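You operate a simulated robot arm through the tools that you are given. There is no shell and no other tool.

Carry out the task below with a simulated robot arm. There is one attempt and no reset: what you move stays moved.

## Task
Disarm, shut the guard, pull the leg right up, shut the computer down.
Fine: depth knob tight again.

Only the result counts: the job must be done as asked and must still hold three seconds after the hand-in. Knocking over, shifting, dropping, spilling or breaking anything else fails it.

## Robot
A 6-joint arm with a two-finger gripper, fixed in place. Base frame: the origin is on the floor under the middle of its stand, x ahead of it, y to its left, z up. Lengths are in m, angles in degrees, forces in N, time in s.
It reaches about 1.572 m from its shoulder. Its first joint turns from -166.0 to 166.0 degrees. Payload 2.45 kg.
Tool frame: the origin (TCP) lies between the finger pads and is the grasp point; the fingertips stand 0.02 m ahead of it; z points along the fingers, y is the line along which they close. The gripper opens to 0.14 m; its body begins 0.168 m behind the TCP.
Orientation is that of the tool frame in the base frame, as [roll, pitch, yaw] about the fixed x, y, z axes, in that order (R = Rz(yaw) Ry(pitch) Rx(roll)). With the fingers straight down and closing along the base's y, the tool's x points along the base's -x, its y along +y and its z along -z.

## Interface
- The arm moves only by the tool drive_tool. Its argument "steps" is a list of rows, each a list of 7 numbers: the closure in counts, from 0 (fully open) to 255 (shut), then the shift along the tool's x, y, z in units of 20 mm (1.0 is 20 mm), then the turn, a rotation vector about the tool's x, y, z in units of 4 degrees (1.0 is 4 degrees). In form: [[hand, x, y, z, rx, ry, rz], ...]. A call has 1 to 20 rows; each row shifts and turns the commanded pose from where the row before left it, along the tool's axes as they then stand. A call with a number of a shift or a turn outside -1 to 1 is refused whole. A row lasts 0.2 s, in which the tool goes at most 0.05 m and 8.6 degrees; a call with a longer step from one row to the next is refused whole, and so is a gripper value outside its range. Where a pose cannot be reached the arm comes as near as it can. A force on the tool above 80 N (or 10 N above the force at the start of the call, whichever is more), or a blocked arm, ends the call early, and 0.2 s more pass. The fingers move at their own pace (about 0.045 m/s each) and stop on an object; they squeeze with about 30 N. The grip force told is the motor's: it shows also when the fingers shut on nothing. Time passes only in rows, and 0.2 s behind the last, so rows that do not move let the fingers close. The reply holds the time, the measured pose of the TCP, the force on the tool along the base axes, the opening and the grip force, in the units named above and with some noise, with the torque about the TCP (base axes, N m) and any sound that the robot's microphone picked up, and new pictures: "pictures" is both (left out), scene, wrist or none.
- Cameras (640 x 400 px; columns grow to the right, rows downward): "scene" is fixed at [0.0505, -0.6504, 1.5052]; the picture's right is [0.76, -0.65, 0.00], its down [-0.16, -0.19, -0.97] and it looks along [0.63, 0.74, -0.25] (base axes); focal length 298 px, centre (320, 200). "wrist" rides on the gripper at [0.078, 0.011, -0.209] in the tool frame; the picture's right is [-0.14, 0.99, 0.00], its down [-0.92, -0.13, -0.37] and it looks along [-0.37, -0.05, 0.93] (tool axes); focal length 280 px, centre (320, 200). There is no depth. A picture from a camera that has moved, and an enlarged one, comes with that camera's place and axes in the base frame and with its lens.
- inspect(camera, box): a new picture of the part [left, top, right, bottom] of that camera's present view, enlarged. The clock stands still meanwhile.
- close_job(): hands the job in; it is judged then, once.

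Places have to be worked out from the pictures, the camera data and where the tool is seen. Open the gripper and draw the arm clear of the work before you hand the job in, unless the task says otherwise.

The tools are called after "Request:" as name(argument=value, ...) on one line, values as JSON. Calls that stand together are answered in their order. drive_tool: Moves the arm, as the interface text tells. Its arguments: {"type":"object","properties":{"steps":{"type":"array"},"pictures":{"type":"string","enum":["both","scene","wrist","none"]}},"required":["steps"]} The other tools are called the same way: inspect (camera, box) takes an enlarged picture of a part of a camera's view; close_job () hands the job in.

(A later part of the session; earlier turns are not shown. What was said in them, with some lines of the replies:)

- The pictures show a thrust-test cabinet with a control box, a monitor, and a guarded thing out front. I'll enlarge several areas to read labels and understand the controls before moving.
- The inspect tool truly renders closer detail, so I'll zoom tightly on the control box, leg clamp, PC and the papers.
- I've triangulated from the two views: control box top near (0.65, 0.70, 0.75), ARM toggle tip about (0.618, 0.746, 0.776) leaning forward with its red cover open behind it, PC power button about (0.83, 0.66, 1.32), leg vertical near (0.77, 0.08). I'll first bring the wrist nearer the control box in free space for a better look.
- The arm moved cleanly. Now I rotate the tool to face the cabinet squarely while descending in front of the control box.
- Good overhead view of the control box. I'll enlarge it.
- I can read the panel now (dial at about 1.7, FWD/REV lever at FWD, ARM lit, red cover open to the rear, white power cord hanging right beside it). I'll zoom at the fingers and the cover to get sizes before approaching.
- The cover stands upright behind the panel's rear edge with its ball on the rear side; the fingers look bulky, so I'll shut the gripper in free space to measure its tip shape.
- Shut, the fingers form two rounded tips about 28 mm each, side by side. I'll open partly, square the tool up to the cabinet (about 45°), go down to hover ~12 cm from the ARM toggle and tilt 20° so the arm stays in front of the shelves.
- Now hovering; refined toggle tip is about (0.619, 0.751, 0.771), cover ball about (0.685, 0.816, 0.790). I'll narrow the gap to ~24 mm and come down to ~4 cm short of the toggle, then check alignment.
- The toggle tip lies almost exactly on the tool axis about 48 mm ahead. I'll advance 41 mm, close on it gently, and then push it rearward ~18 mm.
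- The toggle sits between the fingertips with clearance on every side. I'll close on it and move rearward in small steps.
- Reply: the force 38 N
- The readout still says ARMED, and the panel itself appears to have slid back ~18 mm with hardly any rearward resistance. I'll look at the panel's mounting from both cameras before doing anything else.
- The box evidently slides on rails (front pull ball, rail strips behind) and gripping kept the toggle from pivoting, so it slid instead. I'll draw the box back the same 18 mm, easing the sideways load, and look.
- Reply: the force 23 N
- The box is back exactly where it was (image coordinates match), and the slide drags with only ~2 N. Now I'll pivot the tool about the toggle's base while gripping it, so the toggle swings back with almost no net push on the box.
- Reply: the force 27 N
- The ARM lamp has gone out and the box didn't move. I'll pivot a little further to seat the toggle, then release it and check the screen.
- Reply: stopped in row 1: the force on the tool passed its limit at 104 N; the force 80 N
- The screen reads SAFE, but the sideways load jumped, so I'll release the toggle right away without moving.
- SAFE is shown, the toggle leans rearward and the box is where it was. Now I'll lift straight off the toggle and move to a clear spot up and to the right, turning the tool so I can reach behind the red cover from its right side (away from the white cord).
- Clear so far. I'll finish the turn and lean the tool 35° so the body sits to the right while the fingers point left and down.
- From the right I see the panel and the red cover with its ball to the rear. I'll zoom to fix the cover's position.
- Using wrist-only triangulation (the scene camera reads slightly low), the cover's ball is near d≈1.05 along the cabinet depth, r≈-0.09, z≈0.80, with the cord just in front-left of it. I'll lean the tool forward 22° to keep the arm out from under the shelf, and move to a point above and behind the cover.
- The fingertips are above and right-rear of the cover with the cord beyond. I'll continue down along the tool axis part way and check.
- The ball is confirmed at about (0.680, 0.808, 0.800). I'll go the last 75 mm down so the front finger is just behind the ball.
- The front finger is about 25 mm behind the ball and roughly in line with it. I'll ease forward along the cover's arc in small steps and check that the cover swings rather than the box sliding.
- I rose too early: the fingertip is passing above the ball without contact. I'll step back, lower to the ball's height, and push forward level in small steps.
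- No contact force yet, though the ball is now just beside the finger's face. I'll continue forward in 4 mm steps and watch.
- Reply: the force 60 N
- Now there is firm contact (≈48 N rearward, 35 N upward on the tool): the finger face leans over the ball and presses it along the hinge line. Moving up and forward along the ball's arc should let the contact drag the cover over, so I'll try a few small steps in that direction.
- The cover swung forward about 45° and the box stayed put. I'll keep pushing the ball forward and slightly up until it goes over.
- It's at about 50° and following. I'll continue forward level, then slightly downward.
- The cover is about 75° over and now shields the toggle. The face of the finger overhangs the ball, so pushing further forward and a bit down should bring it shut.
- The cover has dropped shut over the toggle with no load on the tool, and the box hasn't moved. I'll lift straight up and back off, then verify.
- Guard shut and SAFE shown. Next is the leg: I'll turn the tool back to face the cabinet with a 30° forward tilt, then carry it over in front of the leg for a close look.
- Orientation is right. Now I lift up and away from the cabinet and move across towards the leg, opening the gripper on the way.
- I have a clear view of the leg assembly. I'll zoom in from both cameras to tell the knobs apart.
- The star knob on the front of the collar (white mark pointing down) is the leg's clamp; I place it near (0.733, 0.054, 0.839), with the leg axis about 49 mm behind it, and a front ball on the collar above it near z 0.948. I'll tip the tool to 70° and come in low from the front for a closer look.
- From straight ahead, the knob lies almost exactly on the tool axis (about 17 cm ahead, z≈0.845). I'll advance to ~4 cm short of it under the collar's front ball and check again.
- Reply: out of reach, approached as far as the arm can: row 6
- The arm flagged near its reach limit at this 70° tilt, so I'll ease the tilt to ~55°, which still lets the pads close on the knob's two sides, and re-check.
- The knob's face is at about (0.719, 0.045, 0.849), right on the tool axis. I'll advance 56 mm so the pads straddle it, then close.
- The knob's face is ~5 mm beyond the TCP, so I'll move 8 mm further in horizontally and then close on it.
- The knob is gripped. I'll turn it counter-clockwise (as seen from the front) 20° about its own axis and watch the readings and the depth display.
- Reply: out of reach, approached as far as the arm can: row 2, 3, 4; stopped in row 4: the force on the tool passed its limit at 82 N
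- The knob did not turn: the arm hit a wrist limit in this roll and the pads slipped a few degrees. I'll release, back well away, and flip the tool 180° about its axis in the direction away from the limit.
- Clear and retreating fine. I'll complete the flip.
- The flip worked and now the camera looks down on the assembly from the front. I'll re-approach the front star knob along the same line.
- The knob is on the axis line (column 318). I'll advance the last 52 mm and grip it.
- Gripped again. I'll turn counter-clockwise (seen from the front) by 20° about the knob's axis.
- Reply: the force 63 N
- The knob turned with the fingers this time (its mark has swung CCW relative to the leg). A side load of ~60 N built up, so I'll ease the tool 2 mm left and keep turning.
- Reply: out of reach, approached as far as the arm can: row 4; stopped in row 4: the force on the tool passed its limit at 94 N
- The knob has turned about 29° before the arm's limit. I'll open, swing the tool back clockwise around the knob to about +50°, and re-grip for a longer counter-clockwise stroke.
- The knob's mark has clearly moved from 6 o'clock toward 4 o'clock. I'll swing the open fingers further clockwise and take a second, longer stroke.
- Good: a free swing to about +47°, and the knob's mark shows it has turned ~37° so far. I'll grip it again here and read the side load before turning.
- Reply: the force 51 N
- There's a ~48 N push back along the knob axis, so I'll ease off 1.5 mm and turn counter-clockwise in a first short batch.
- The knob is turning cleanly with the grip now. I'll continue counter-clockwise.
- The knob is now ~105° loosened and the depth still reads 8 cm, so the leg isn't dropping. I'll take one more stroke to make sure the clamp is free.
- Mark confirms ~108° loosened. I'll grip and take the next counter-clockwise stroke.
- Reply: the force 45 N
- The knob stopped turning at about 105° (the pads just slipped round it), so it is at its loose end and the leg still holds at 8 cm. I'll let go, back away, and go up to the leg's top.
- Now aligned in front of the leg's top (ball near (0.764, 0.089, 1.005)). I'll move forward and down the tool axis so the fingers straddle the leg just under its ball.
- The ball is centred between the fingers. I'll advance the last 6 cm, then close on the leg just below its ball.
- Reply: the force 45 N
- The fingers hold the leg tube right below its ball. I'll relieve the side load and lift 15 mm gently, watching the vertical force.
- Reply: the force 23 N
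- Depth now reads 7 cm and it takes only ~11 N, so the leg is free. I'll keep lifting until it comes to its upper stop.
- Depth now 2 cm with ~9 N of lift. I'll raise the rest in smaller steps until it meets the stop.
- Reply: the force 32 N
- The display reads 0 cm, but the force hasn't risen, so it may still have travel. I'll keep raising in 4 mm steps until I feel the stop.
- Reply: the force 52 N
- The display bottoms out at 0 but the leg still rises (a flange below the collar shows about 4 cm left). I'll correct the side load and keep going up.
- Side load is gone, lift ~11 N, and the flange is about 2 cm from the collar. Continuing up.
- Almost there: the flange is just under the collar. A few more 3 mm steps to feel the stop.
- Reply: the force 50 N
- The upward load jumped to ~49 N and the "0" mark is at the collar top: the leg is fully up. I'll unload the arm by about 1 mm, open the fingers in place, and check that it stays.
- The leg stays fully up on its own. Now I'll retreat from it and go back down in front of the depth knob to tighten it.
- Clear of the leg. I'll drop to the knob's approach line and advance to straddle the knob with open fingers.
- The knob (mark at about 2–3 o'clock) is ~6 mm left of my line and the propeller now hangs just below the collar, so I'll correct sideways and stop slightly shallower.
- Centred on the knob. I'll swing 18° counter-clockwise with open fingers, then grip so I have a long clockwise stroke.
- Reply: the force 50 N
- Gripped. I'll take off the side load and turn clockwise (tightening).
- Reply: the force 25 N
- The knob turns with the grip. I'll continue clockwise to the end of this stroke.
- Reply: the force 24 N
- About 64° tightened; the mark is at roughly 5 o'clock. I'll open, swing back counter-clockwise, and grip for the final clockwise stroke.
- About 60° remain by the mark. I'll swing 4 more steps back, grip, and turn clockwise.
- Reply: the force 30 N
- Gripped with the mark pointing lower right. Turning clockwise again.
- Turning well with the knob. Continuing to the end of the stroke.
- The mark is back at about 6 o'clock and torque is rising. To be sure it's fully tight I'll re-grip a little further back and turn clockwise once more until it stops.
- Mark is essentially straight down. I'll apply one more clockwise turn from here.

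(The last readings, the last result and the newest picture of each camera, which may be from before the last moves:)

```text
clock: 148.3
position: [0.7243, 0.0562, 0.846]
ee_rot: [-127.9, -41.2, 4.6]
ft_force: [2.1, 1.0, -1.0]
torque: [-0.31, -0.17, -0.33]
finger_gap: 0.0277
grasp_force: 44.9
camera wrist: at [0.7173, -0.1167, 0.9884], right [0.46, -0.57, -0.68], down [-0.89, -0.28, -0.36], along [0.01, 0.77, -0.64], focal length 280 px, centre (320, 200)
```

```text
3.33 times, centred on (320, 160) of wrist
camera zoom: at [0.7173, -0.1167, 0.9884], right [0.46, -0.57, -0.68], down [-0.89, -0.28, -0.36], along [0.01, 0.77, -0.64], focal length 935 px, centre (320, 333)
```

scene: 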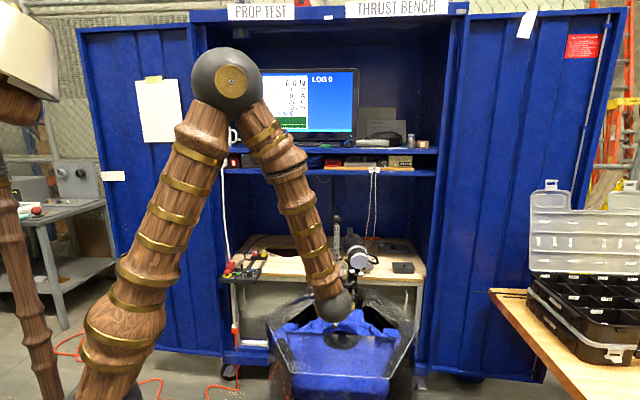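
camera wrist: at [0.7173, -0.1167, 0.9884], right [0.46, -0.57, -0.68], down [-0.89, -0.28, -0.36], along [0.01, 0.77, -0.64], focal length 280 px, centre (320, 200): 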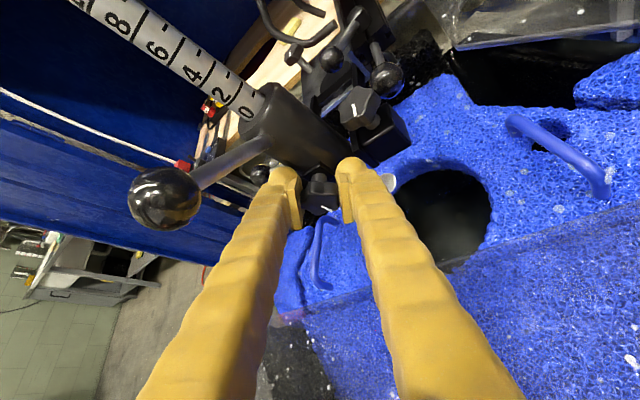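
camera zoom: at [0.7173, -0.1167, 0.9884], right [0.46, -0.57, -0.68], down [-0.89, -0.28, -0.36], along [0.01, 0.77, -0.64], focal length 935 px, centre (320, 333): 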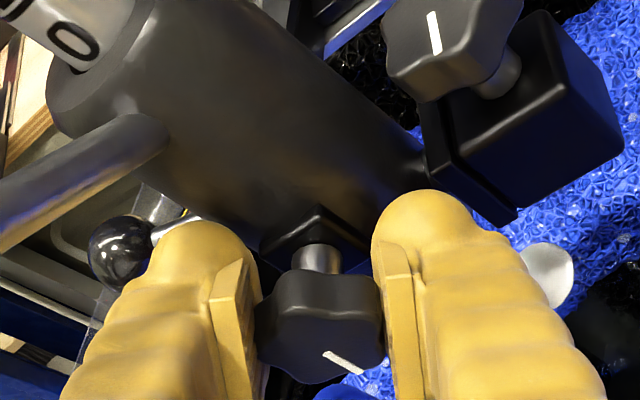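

The knob no longer turns (the pads slipped ~28° while the mark stayed at 6 o'clock): it's tight. I'll release, square up, and back away.

Request:
drive_tool(steps=[[165, 0, 0, 0, 0, 0, 0], [165, 0, 0, 0, 0, 0, 0], [165, 0, 0, 0, -0.573, 0, -0.82], [165, 0, 0, 0, -0.573, 0, -0.82], [165, 0, 0, 0, -0.573, 0, -0.82], [165, 0, 0, 0, -0.573, 0, -0.82], [165, 0, 0, 0, -0.573, 0, -0.82], [165, 0, 0, 0, -0.573, 0, -0.82], [165, 0, 0, 0, -0.573, 0, -0.82], [165, 0, 0, 0, -0.573, 0, -0.82], [165, 0, 0, 0, -0.573, 0, -0.82], [165, 0, 0, -1, 0, 0, 0], [165, 0, 0, -1, 0, 0, 0], [165, 0, 0, -1, 0, 0, 0], [165, 0, 0, -1, 0, 0, 0], [165, 0, 0, -1, 0, 0, 0], [165, 0, 0, -1, 0, 0, 0], [165, 0, 0, -1, 0, 0, 0], [165, 0, 0, -1, 0, 0, 0], [165, 0, 0, -1, 0, 0, 0]], pictures="both")

Request:
inspect(camera="wrist", box=[260, 80, 380, 170])

Request:
inspect(camera="scene", box=[255, 65, 365, 140])

```text
clock: 152.5
position: [0.6204, -0.0495, 0.949]
ee_rot: [-179.2, -55.0, 44.4]
ft_force: [0.1, 0.8, 0.9]
torque: [0.01, 0.02, -0.01]
finger_gap: 0.0493
grasp_force: 0.0
camera wrist: at [0.5389, -0.1472, 1.1347], right [0.64, -0.76, -0.12], down [-0.68, -0.49, -0.54], along [0.35, 0.43, -0.83], focal length 280 px, centre (320, 200)
```

scene: 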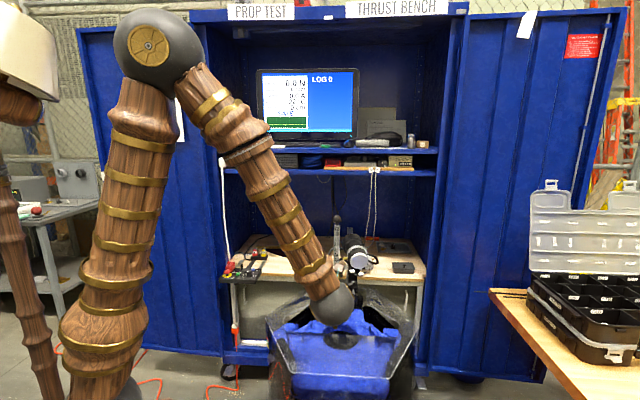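
wrist: 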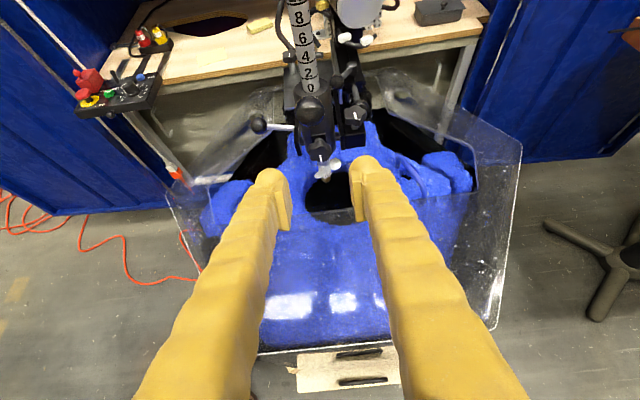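

```text
4.44 times, centred on (320, 125) of wrist
camera zoom: at [0.5389, -0.1472, 1.1347], right [0.64, -0.76, -0.12], down [-0.68, -0.49, -0.54], along [0.35, 0.43, -0.83], focal length 1246 px, centre (320, 533)
```

zoom: 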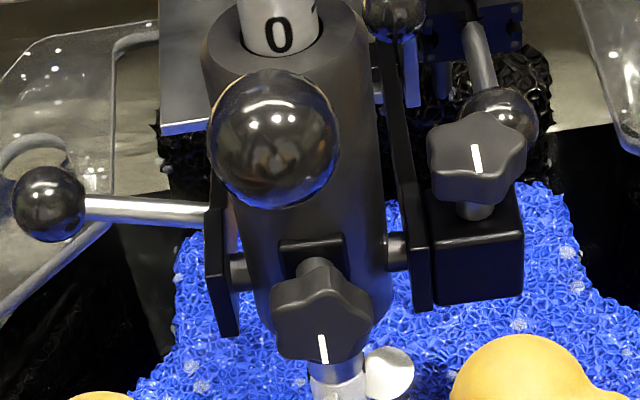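

```text
5.33 times, centred on (310, 102) of scene
camera zoom: at [0.0505, -0.6504, 1.5052], right [0.76, -0.65, 0.0], down [-0.16, -0.19, -0.97], along [0.63, 0.74, -0.25], focal length 1588 px, centre (373, 720)
```

zoom: 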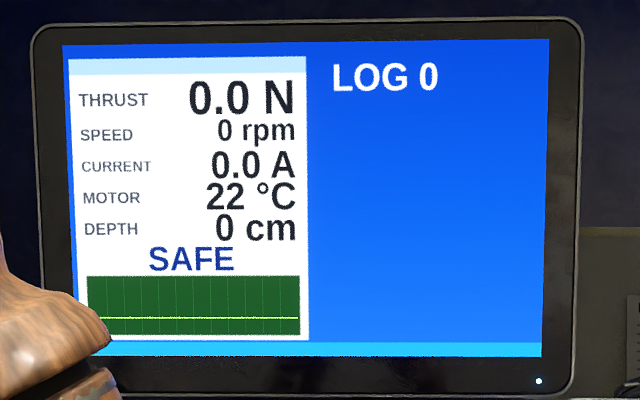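

The depth knob's mark is back exactly at 6 o'clock, the leg is up with "0" at the collar, and the screen reads 0 cm / SAFE. Now for the computer: first I rise clear in front of the cabinet.

Request:
drive_tool(steps=[[255, 0.917, 0, -0.641, 0, 0, 0], [255, 0.917, 0, -0.641, 0, 0, 0], [255, 0.917, 0, -0.641, 0, 0, 0], [255, 0.917, 0, -0.641, 0, 0, 0], [255, 0.917, 0, -0.641, 0, 0, 0], [255, 0.917, 0, -0.641, 0, 0, 0], [255, 0.917, 0, -0.641, 0, 0, 0], [255, 0.917, 0, -0.641, 0, 0, 0], [255, 0.917, 0, -0.641, 0, 0, 0], [255, 0.917, 0, -0.641, 0, 0, 0], [255, 0.917, 0, -0.641, 0, 0, 0], [255, 0.917, 0, -0.641, 0, 0, 0], [255, 0.917, 0, -0.641, 0, 0, 0], [255, 0.917, 0, -0.641, 0, 0, 0], [255, 0.917, 0, -0.641, 0, 0, 0], [255, 0.917, 0, -0.641, 0, 0, 0], [255, 0.917, 0, -0.641, 0, 0, 0]], pictures="scene")

Request:
inspect(camera="scene", box=[315, 210, 385, 320])

```text
clock: 156.1
position: [0.6294, -0.0545, 1.3171]
ee_rot: [-177.4, -54.8, 42.8]
ft_force: [-0.2, -0.6, 0.0]
torque: [-0.01, -0.01, -0.01]
finger_gap: 0.0003
grasp_force: 29.6
```

scene: 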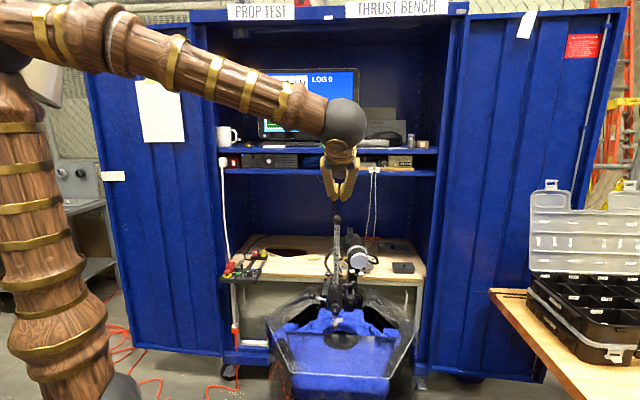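

```text
3.64 times, centred on (350, 265) of scene
camera zoom: at [0.0505, -0.6504, 1.5052], right [0.76, -0.65, 0.0], down [-0.16, -0.19, -0.97], along [0.63, 0.74, -0.25], focal length 1083 px, centre (211, -36)
```

zoom: 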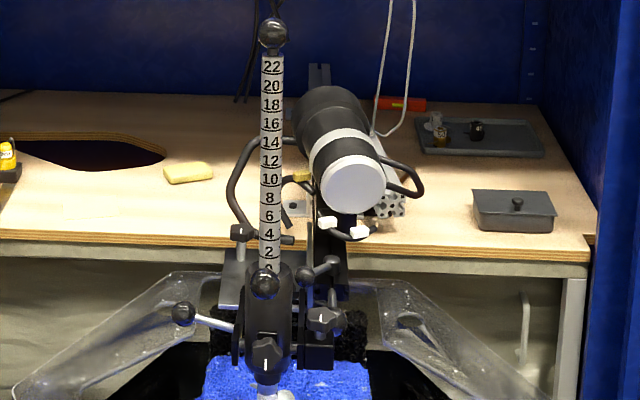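

Leg and knob look right from here. Now I'll tip the tool nearly horizontal and carry it across to face the PC's front.

Request:
drive_tool(steps=[[255, 0, 0, 0, 0, 0.9, 0], [255, 0, 0, 0, 0, 0.9, 0], [255, 0, 0, 0, 0, 0.9, 0], [255, 0, 0, 0, 0, 0.9, 0], [255, 0, 0, 0, 0, 0.9, 0], [255, 0, 0, 0, 0, 0.9, 0], [255, 0, 0, 0, 0, 0.9, 0]], pictures="none")

Request:
drive_tool(steps=[[255, 0.191, -0.957, 0.884, 0, 0, 0], [255, 0.191, -0.957, 0.884, 0, 0, 0], [255, 0.191, -0.957, 0.884, 0, 0, 0], [255, 0.191, -0.957, 0.884, 0, 0, 0], [255, 0.191, -0.957, 0.884, 0, 0, 0], [255, 0.191, -0.957, 0.884, 0, 0, 0], [255, 0.191, -0.957, 0.884, 0, 0, 0], [255, 0.191, -0.957, 0.884, 0, 0, 0], [255, 0.191, -0.957, 0.884, 0, 0, 0], [255, 0.191, -0.957, 0.884, 0, 0, 0], [255, 0.191, -0.957, 0.884, 0, 0, 0], [255, 0.191, -0.957, 0.884, 0, 0, 0], [255, 0.191, -0.957, 0.884, 0, 0, 0], [255, 0.191, -0.957, 0.884, 0, 0, 0]], pictures="both")

```text
clock: 157.7
position: [0.6228, -0.0501, 1.3294]
ee_rot: [-178.2, -80.3, 43.0]
ft_force: [-0.8, -0.9, 0.4]
torque: [-0.04, -0.03, -0.02]
finger_gap: 0.0
grasp_force: 29.1
```

```text
clock: 160.7
position: [0.6126, 0.3183, 1.3411]
ee_rot: [-177.8, -80.2, 42.7]
ft_force: [0.3, -0.7, 0.3]
torque: [0.01, -0.01, 0.02]
finger_gap: 0.0
grasp_force: 29.2
camera wrist: at [0.4829, 0.1744, 1.4537], right [0.68, -0.72, -0.14], down [-0.46, -0.27, -0.84], along [0.57, 0.64, -0.52], focal length 280 px, centre (320, 200)
```

scene: 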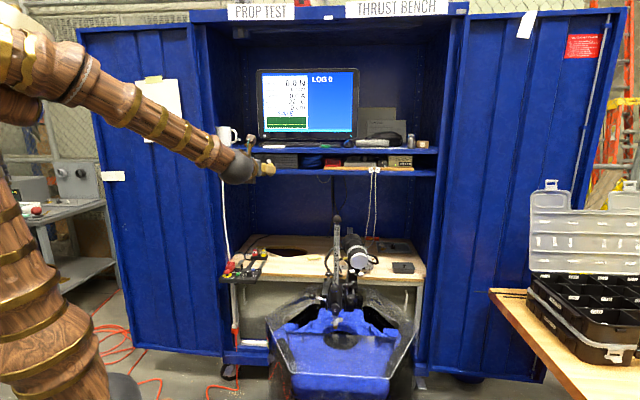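
wrist: 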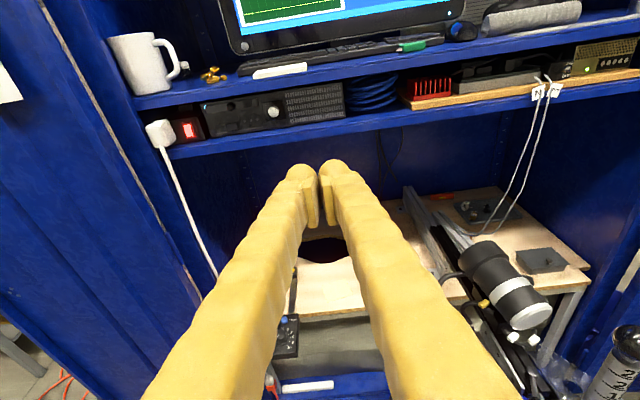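

Good view of the PC. I'll zoom to locate its power button and read anything near it.

Request:
inspect(camera="wrist", box=[140, 70, 360, 170])

Request:
inspect(camera="wrist", box=[190, 80, 350, 150])

Request:
inspect(camera="wrist", box=[200, 0, 480, 100])

```text
2.91 times, centred on (250, 120) of wrist
camera zoom: at [0.4829, 0.1744, 1.4537], right [0.68, -0.72, -0.14], down [-0.46, -0.27, -0.84], along [0.57, 0.64, -0.52], focal length 816 px, centre (524, 433)
```

zoom: 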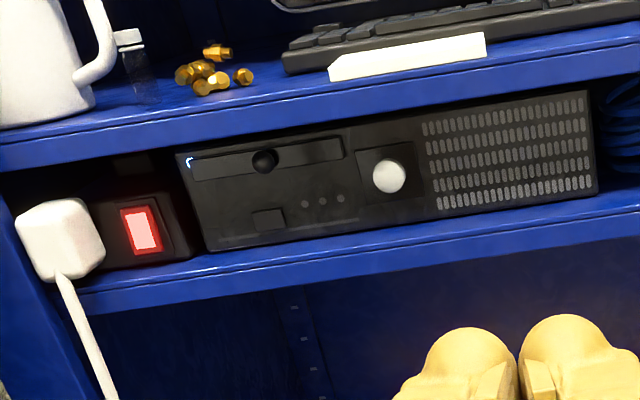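

```text
4.00 times, centred on (270, 115) of wrist
camera zoom: at [0.4829, 0.1744, 1.4537], right [0.68, -0.72, -0.14], down [-0.46, -0.27, -0.84], along [0.57, 0.64, -0.52], focal length 1122 px, centre (520, 540)
```

zoom: 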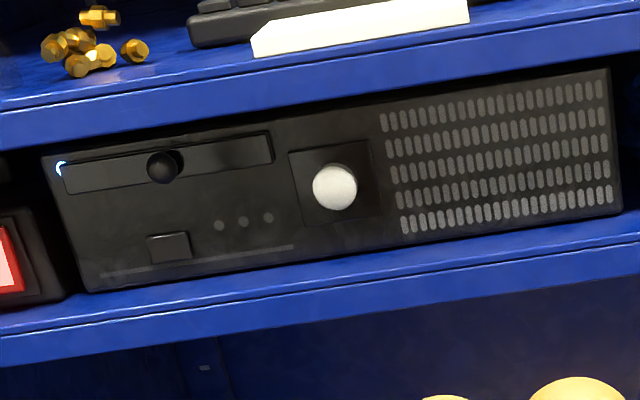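

```text
2.29 times, centred on (340, 50) of wrist
camera zoom: at [0.4829, 0.1744, 1.4537], right [0.68, -0.72, -0.14], down [-0.46, -0.27, -0.84], along [0.57, 0.64, -0.52], focal length 641 px, centre (274, 543)
```

zoom: 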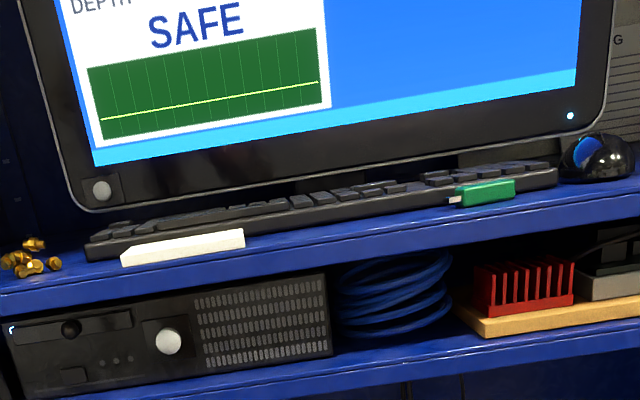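

The white round button in the square plate is the PC's power button. I'll move to about 12 cm in front of it, with one fingertip lined up.

Request:
drive_tool(steps=[[255, 0.208, -0.417, 0.978, 0, 0, 0], [255, 0.208, -0.417, 0.978, 0, 0, 0], [255, 0.208, -0.417, 0.978, 0, 0, 0], [255, 0.208, -0.417, 0.978, 0, 0, 0], [255, 0.208, -0.417, 0.978, 0, 0, 0], [255, 0.208, -0.417, 0.978, 0, 0, 0], [255, 0.208, -0.417, 0.978, 0, 0, 0], [255, 0.208, -0.417, 0.978, 0, 0, 0], [255, 0.208, -0.417, 0.978, 0, 0, 0], [255, 0.208, -0.417, 0.978, 0, 0, 0], [255, 0.208, -0.417, 0.978, 0, 0, 0], [255, 0.208, -0.417, 0.978, 0, 0, 0]], pictures="both")

Request:
inspect(camera="wrist", box=[220, 80, 420, 200])

Request:
inspect(camera="scene", box=[220, 125, 320, 195])

```text
clock: 163.3
position: [0.7129, 0.5589, 1.3527]
ee_rot: [-177.7, -80.2, 42.6]
ft_force: [0.5, -0.2, -0.2]
torque: [0.03, 0.02, 0.01]
finger_gap: 0.0
grasp_force: 29.3
camera wrist: at [0.584, 0.4145, 1.4655], right [0.68, -0.72, -0.14], down [-0.46, -0.27, -0.84], along [0.57, 0.64, -0.52], focal length 280 px, centre (320, 200)
```

scene: 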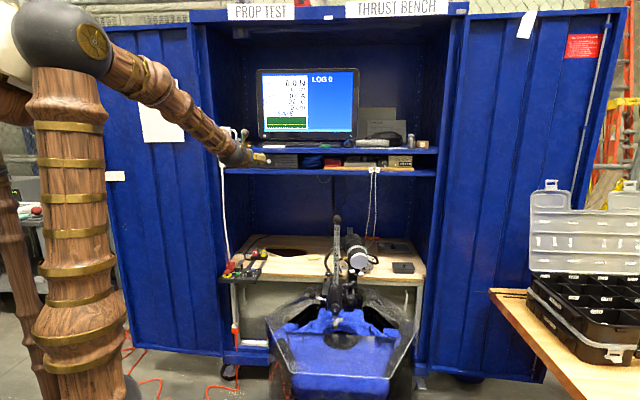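
wrist: 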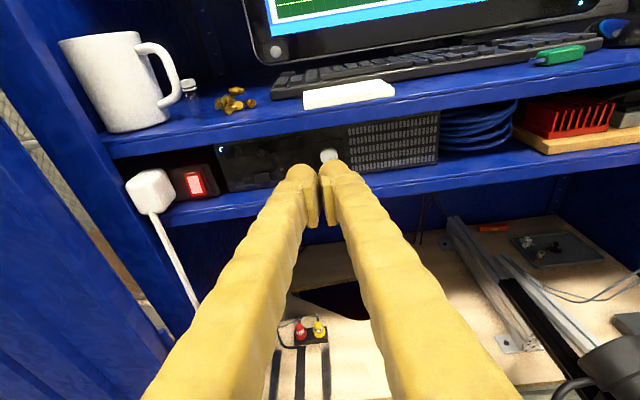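

```text
3.20 times, centred on (320, 140) of wrist
camera zoom: at [0.584, 0.4145, 1.4655], right [0.68, -0.72, -0.14], down [-0.46, -0.27, -0.84], along [0.57, 0.64, -0.52], focal length 897 px, centre (320, 392)
```

zoom: 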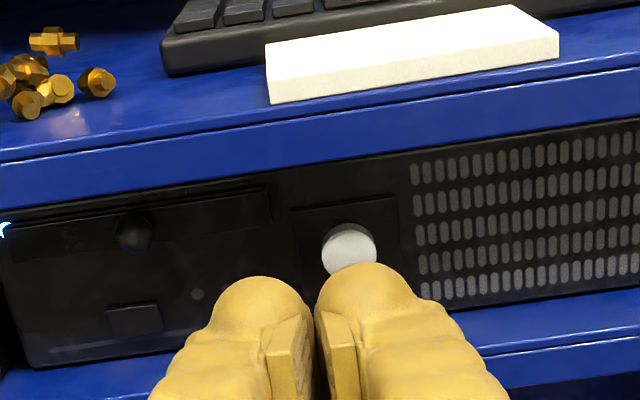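

```text
5.71 times, centred on (270, 160) of scene
camera zoom: at [0.0505, -0.6504, 1.5052], right [0.76, -0.65, 0.0], down [-0.16, -0.19, -0.97], along [0.63, 0.74, -0.25], focal length 1702 px, centre (606, 429)
```

zoom: 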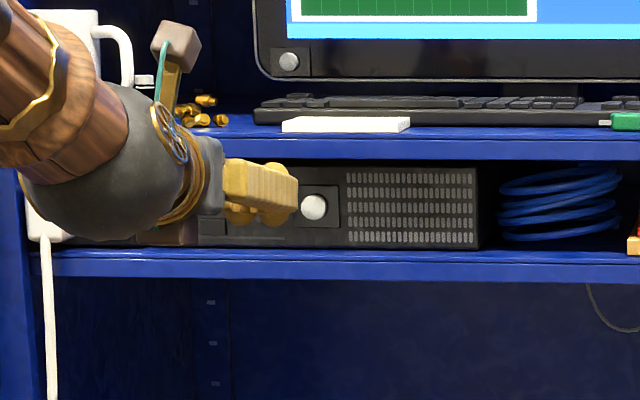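

Refined button position: about (0.822, 0.654, 1.322), i.e. 12.5 cm ahead. I'll advance 9 cm with small corrections, then creep in.

Request:
drive_tool(steps=[[255, -0.08, -0.035, 0.9, 0, 0, 0], [255, -0.08, -0.035, 0.9, 0, 0, 0], [255, -0.08, -0.035, 0.9, 0, 0, 0], [255, -0.08, -0.035, 0.9, 0, 0, 0], [255, -0.08, -0.035, 0.9, 0, 0, 0], [255, 0, 0, 0, 0, 0, 0]], pictures="both")

Request:
inspect(camera="wrist", box=[240, 100, 400, 220])

Request:
inspect(camera="scene", box=[230, 130, 310, 185])

```text
clock: 164.7
position: [0.7731, 0.6219, 1.3289]
ee_rot: [-177.8, -80.2, 42.8]
ft_force: [-0.4, 0.4, -0.4]
torque: [-0.02, 0.0, 0.0]
finger_gap: 0.0
grasp_force: 29.4
camera wrist: at [0.6435, 0.4778, 1.4427], right [0.68, -0.72, -0.14], down [-0.46, -0.27, -0.84], along [0.57, 0.64, -0.52], focal length 280 px, centre (320, 200)
```

scene: 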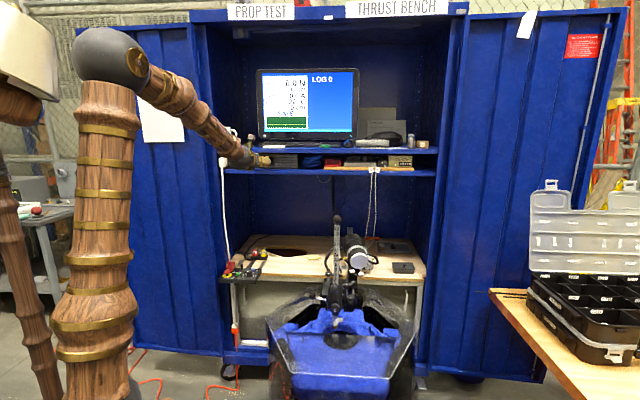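
wrist: 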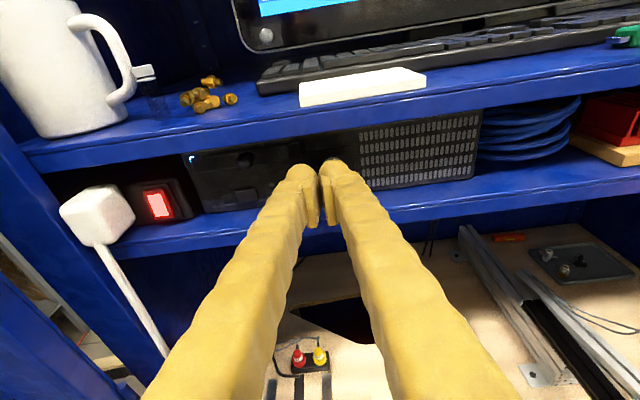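

```text
3.33 times, centred on (320, 160) of wrist
camera zoom: at [0.6435, 0.4778, 1.4427], right [0.68, -0.72, -0.14], down [-0.46, -0.27, -0.84], along [0.57, 0.64, -0.52], focal length 935 px, centre (320, 333)
```

zoom: 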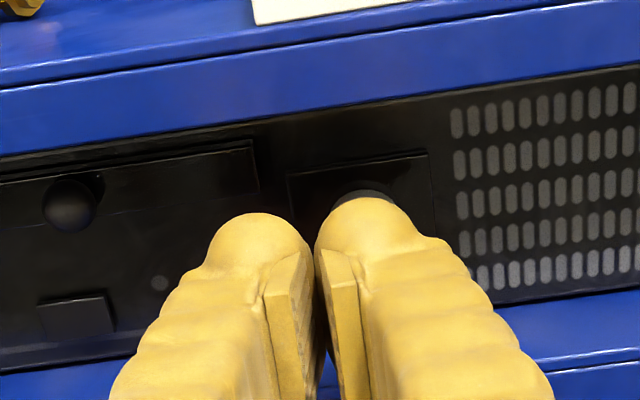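

```text
7.27 times, centred on (270, 158) of scene
camera zoom: at [0.0505, -0.6504, 1.5052], right [0.76, -0.65, 0.0], down [-0.16, -0.19, -0.97], along [0.63, 0.74, -0.25], focal length 2166 px, centre (684, 509)
```

zoom: 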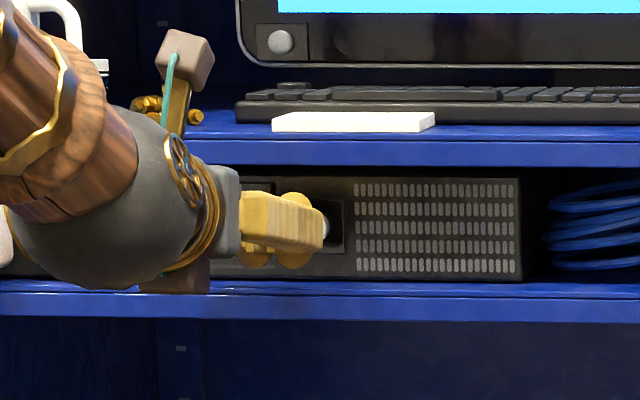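

The right fingertip is lined up with the button, about 38 mm away. I'll creep 27 mm closer first.

Request:
drive_tool(steps=[[255, 0, 0, 0.25, 0, 0, 0], [255, 0, 0, 0.25, 0, 0, 0], [255, 0, 0, 0.25, 0, 0, 0], [255, 0, 0, 0.25, 0, 0, 0], [255, 0, 0, 0.2, 0, 0, 0], [255, 0, 0, 0.15, 0, 0, 0]], pictures="wrist")

Request:
inspect(camera="wrist", box=[240, 100, 400, 220])

Request:
inspect(camera="scene", box=[240, 135, 300, 180])

```text
clock: 166.1
position: [0.7891, 0.6407, 1.3246]
ee_rot: [-177.7, -80.1, 42.7]
ft_force: [-0.3, 0.4, -0.5]
torque: [0.02, -0.02, -0.02]
finger_gap: 0.0
grasp_force: 29.5
camera wrist: at [0.6609, 0.4968, 1.4381], right [0.68, -0.72, -0.14], down [-0.46, -0.27, -0.84], along [0.57, 0.64, -0.52], focal length 280 px, centre (320, 200)
```

wrist: 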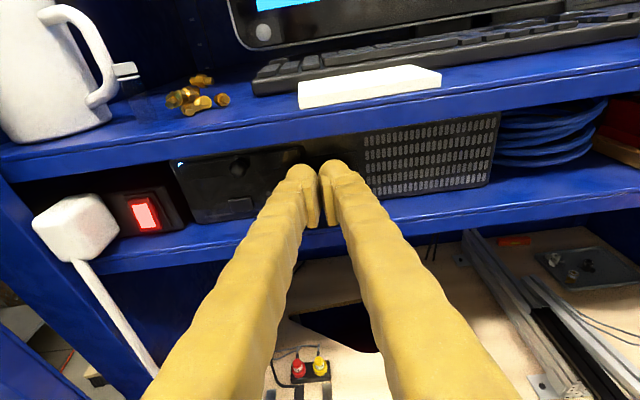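

```text
3.33 times, centred on (320, 160) of wrist
camera zoom: at [0.6609, 0.4968, 1.4381], right [0.68, -0.72, -0.14], down [-0.46, -0.27, -0.84], along [0.57, 0.64, -0.52], focal length 935 px, centre (320, 333)
```

zoom: 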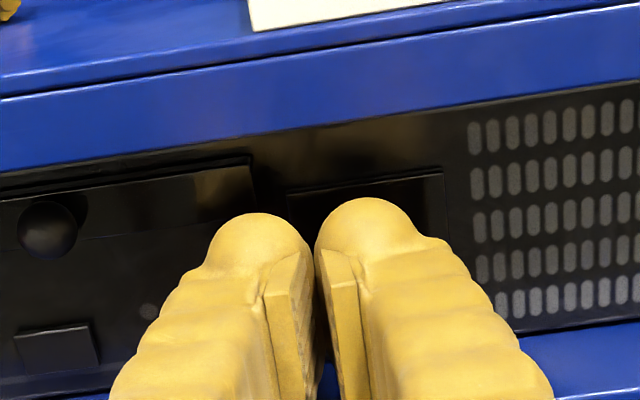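

```text
8.89 times, centred on (270, 158) of scene
camera zoom: at [0.0505, -0.6504, 1.5052], right [0.76, -0.65, 0.0], down [-0.16, -0.19, -0.97], along [0.63, 0.74, -0.25], focal length 2647 px, centre (764, 578)
```

zoom: 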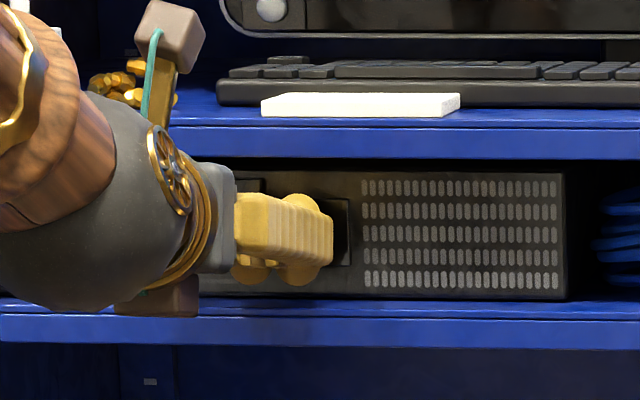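

Aligned over the button's plate. Creeping in 2 mm steps now, watching for contact force.

Request:
drive_tool(steps=[[255, 0, 0, 0.1, 0, 0, 0], [255, 0, 0, 0.1, 0, 0, 0], [255, 0, 0, 0.1, 0, 0, 0], [255, 0, 0, 0.1, 0, 0, 0]], pictures="none")

```text
clock: 167.1
position: [0.7961, 0.648, 1.3224]
ee_rot: [-177.7, -80.2, 42.7]
ft_force: [-1.0, -1.3, 0.0]
torque: [0.04, -0.01, -0.03]
finger_gap: 0.0002
grasp_force: 30.1
heard: click
```

A click was heard with ~1.6 N of contact. I'll draw straight back to release the button and look at the screen.

Request:
drive_tool(steps=[[255, 0, 0, -0.5, 0, 0, 0], [255, 0, 0, -0.8, 0, 0, 0], [255, 0, 0, -0.8, 0, 0, 0]], pictures="both")

Request:
inspect(camera="scene", box=[255, 65, 365, 140])

Request:
inspect(camera="wrist", box=[160, 100, 400, 220])

```text
clock: 167.9
position: [0.765, 0.6177, 1.3281]
ee_rot: [-177.7, -80.2, 42.9]
ft_force: [-0.3, -0.4, -1.0]
torque: [0.01, 0.0, 0.01]
finger_gap: 0.0002
grasp_force: 29.7
camera wrist: at [0.6369, 0.4732, 1.4419], right [0.68, -0.72, -0.14], down [-0.46, -0.27, -0.84], along [0.57, 0.64, -0.52], focal length 280 px, centre (320, 200)
```

scene: 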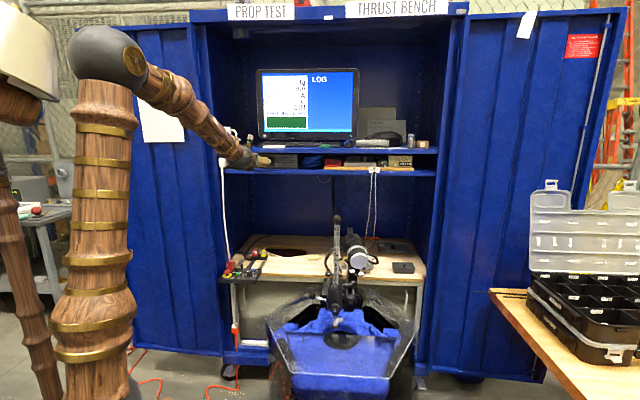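
wrist: 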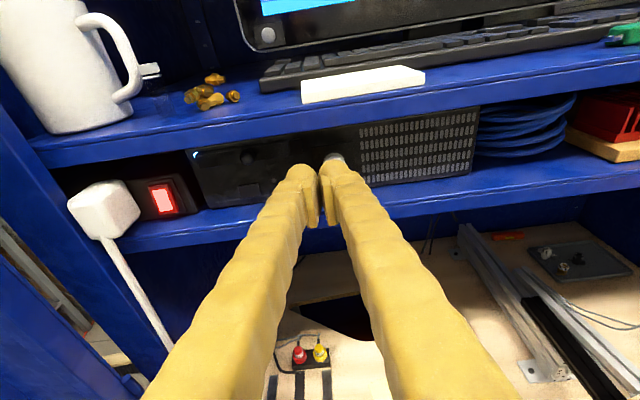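

```text
5.33 times, centred on (310, 102) of scene
camera zoom: at [0.0505, -0.6504, 1.5052], right [0.76, -0.65, 0.0], down [-0.16, -0.19, -0.97], along [0.63, 0.74, -0.25], focal length 1588 px, centre (373, 720)
```

zoom: 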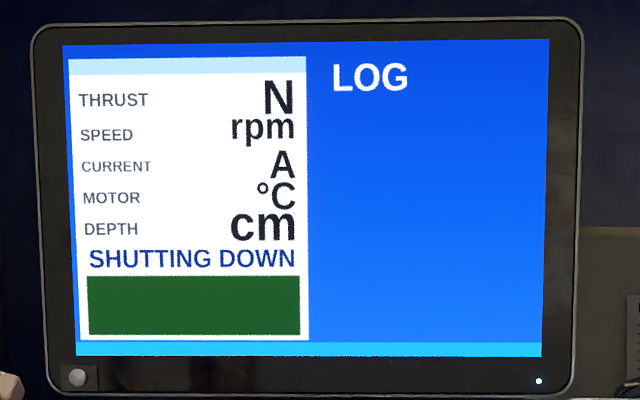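

```text
2.67 times, centred on (280, 160) of wrist
camera zoom: at [0.6369, 0.4732, 1.4419], right [0.68, -0.72, -0.14], down [-0.46, -0.27, -0.84], along [0.57, 0.64, -0.52], focal length 748 px, centre (427, 307)
```

zoom: 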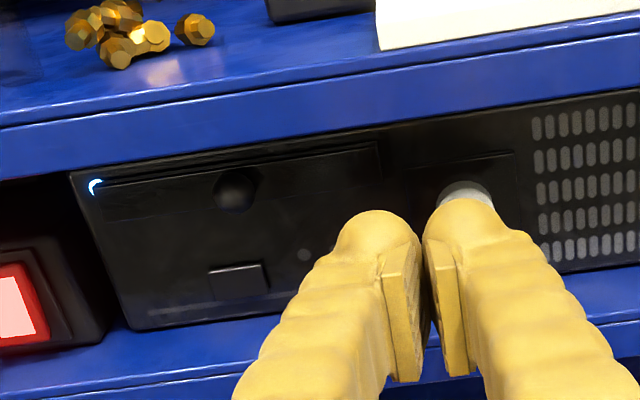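

"SHUTTING DOWN" is on the screen. I'll back well clear of the cabinet, open the gripper and wait for it to finish.

Request:
drive_tool(steps=[[255, 0, 0, -1, 0, 0, 0], [255, 0, 0, -1, 0, 0, 0], [255, 0, 0, -1, 0, 0, 0], [255, 0, 0, -1, 0, 0, 0], [255, 0, 0, -1, 0, 0, 0], [255, 0, 0, -1, 0, 0, 0], [255, 0, 0, -1, 0, 0, 0], [255, 0, 0, -1, 0, 0, 0], [255, 0, 0, -1, 0, 0, 0], [255, 0, 0, -1, 0, 0, 0], [0, 0, 0, 0, 0, 0, 0], [0, 0, 0, 0, 0, 0, 0], [0, 0, 0, 0, 0, 0, 0], [0, 0, 0, 0, 0, 0, 0], [0, 0, 0, 0, 0, 0, 0], [0, 0, 0, 0, 0, 0, 0], [0, 0, 0, 0, 0, 0, 0], [0, 0, 0, 0, 0, 0, 0], [0, 0, 0, 0, 0, 0, 0], [0, 0, 0, 0, 0, 0, 0]], pictures="both")

Request:
inspect(camera="scene", box=[255, 65, 365, 140])

Request:
inspect(camera="scene", box=[215, 135, 310, 185])

```text
clock: 172.1
position: [0.6278, 0.476, 1.3626]
ee_rot: [-177.7, -80.3, 42.6]
ft_force: [0.0, -0.4, 0.1]
torque: [0.01, 0.01, 0.01]
finger_gap: 0.1401
grasp_force: 0.1
camera wrist: at [0.4989, 0.3331, 1.4765], right [0.68, -0.72, -0.14], down [-0.46, -0.27, -0.84], along [0.57, 0.64, -0.52], focal length 280 px, centre (320, 200)
```

scene: 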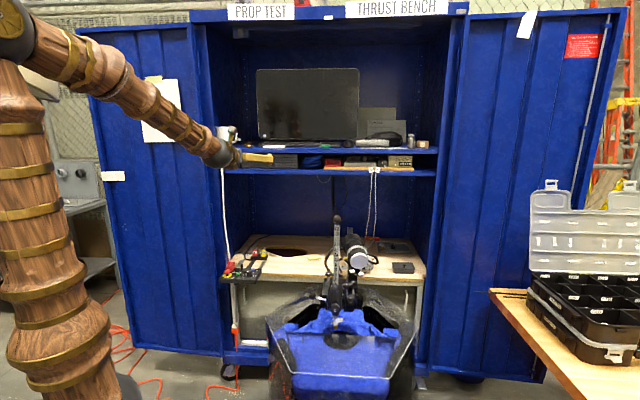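
wrist: 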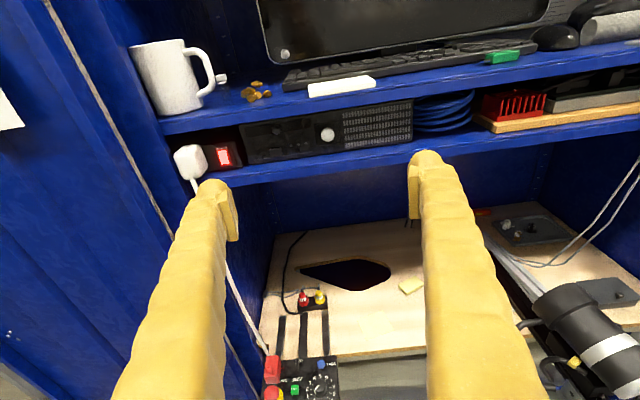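

```text
5.33 times, centred on (310, 102) of scene
camera zoom: at [0.0505, -0.6504, 1.5052], right [0.76, -0.65, 0.0], down [-0.16, -0.19, -0.97], along [0.63, 0.74, -0.25], focal length 1588 px, centre (373, 720)
```

zoom: 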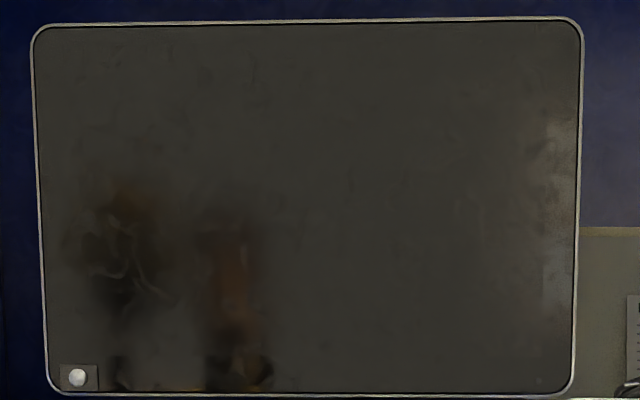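

```text
6.74 times, centred on (262, 160) of scene
camera zoom: at [0.0505, -0.6504, 1.5052], right [0.76, -0.65, 0.0], down [-0.16, -0.19, -0.97], along [0.63, 0.74, -0.25], focal length 2006 px, centre (707, 470)
```

zoom: 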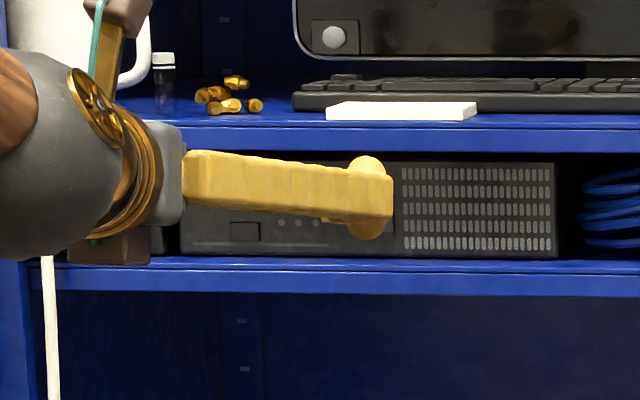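

The screen is dark: the computer is off. I'll draw the arm further clear and make a final check of the guard, the box position, the leg and the knob.

Request:
drive_tool(steps=[[0, 0.3, 0, -0.9, 0, 0, 0], [0, 0.3, 0, -0.9, 0, 0, 0], [0, 0.3, 0, -0.9, 0, 0, 0], [0, 0.3, 0, -0.9, 0, 0, 0], [0, 0.3, 0, -0.9, 0, 0, 0], [0, 0, 0, 0, 0, 0, 0]], pictures="both")

Request:
inspect(camera="scene", box=[221, 240, 266, 280])

Request:
inspect(camera="scene", box=[310, 205, 390, 325])

Request:
inspect(camera="scene", box=[325, 275, 375, 320])

Request:
inspect(camera="scene", box=[210, 130, 320, 190])

```text
clock: 173.5
position: [0.5676, 0.4202, 1.4081]
ee_rot: [-177.7, -80.2, 42.7]
ft_force: [-0.3, -0.1, -0.5]
torque: [-0.01, 0.01, 0.02]
finger_gap: 0.1399
grasp_force: 0.1
camera wrist: at [0.4394, 0.275, 1.5212], right [0.68, -0.72, -0.14], down [-0.46, -0.27, -0.84], along [0.57, 0.64, -0.52], focal length 280 px, centre (320, 200)
```

scene: 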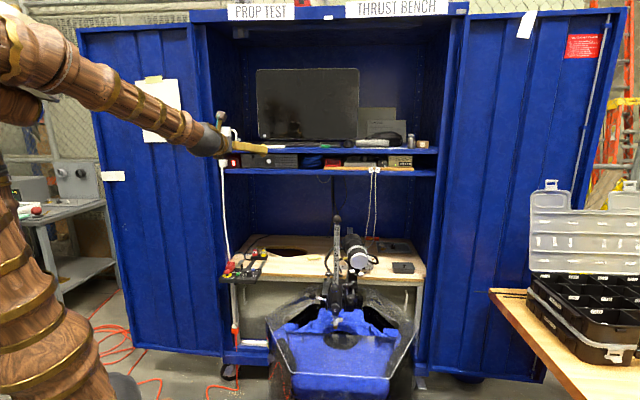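
wrist: 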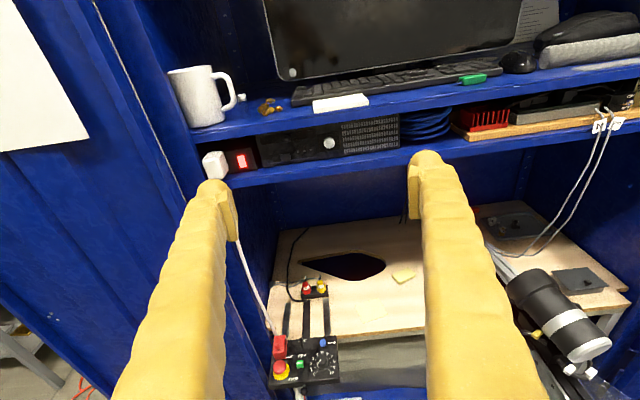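

```text
10.00 times, centred on (244, 260) of scene
camera zoom: at [0.0505, -0.6504, 1.5052], right [0.76, -0.65, 0.0], down [-0.16, -0.19, -0.97], along [0.63, 0.74, -0.25], focal length 2978 px, centre (1085, -400)
```

zoom: 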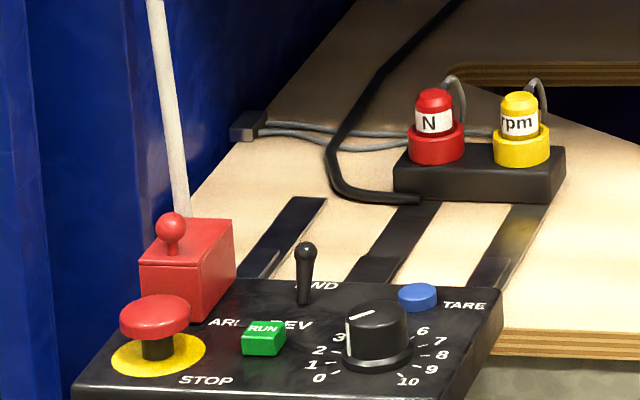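

```text
3.33 times, centred on (350, 265) of scene
camera zoom: at [0.0505, -0.6504, 1.5052], right [0.76, -0.65, 0.0], down [-0.16, -0.19, -0.97], along [0.63, 0.74, -0.25], focal length 993 px, centre (220, -17)
```

zoom: 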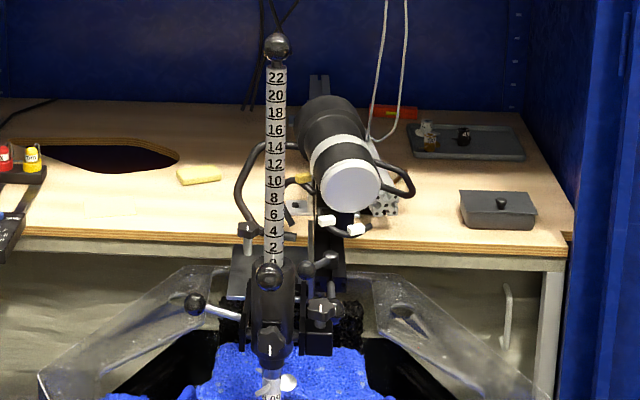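

```text
8.89 times, centred on (350, 298) of scene
camera zoom: at [0.0505, -0.6504, 1.5052], right [0.76, -0.65, 0.0], down [-0.16, -0.19, -0.97], along [0.63, 0.74, -0.25], focal length 2647 px, centre (53, -667)
```

zoom: 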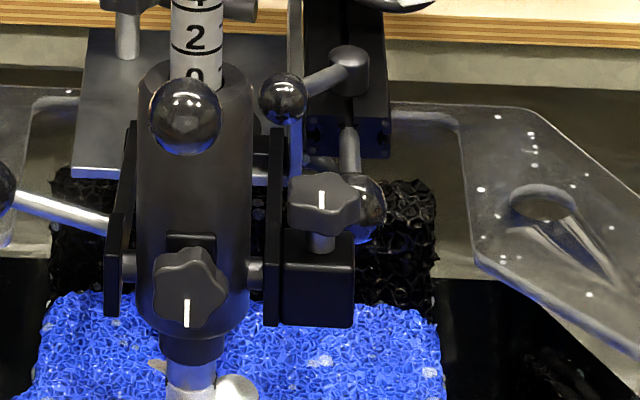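

```text
5.82 times, centred on (265, 160) of scene
camera zoom: at [0.0505, -0.6504, 1.5052], right [0.76, -0.65, 0.0], down [-0.16, -0.19, -0.97], along [0.63, 0.74, -0.25], focal length 1733 px, centre (640, 433)
```

zoom: 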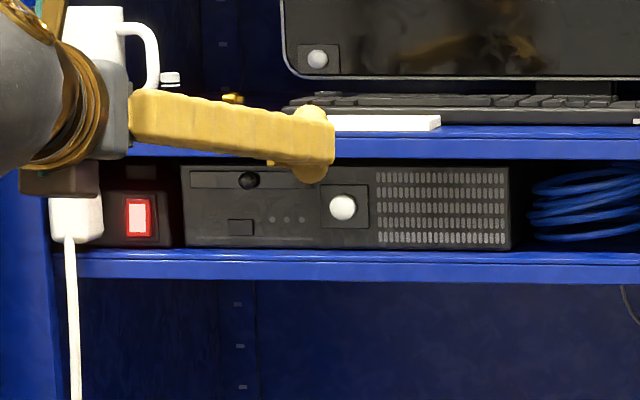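

Everything checks out: the toggle is at SAFE with its guard shut and the control box is in its original place. The leg is fully up with the depth knob's mark back at 6 o'clock. The PC and screen are off while the power strip is still on, and the gripper is open and clear. Handing in.

Request:
close_job()

```text
The job is handed in.
```

The whole job is done and handed in; I don't have the judge's result.

- **Disarm:** The ARM toggle is flipped back. The lamp went out and the screen changed from ARMED to SAFE.
- **Guard:** The red cover is shut over the toggle.
- **Leg:** I loosened the depth knob, pulled the leg up to its stop and it stayed there. The screen read 0 cm before shutdown.
- **Depth knob:** It is tight again. It won't turn further clockwise and its mark is back at 6 o'clock, where it started.
- **Computer:** One short press of the PC's power button shut it down; the screen and the PC's light are off. I left the power strip on.

**Control box moved once:** On my first try at the toggle, the control box slid back about 18 mm on its rails. I pulled it back, and it sits where it started in the pictures.

The gripper is open and the arm is clear of the bench.
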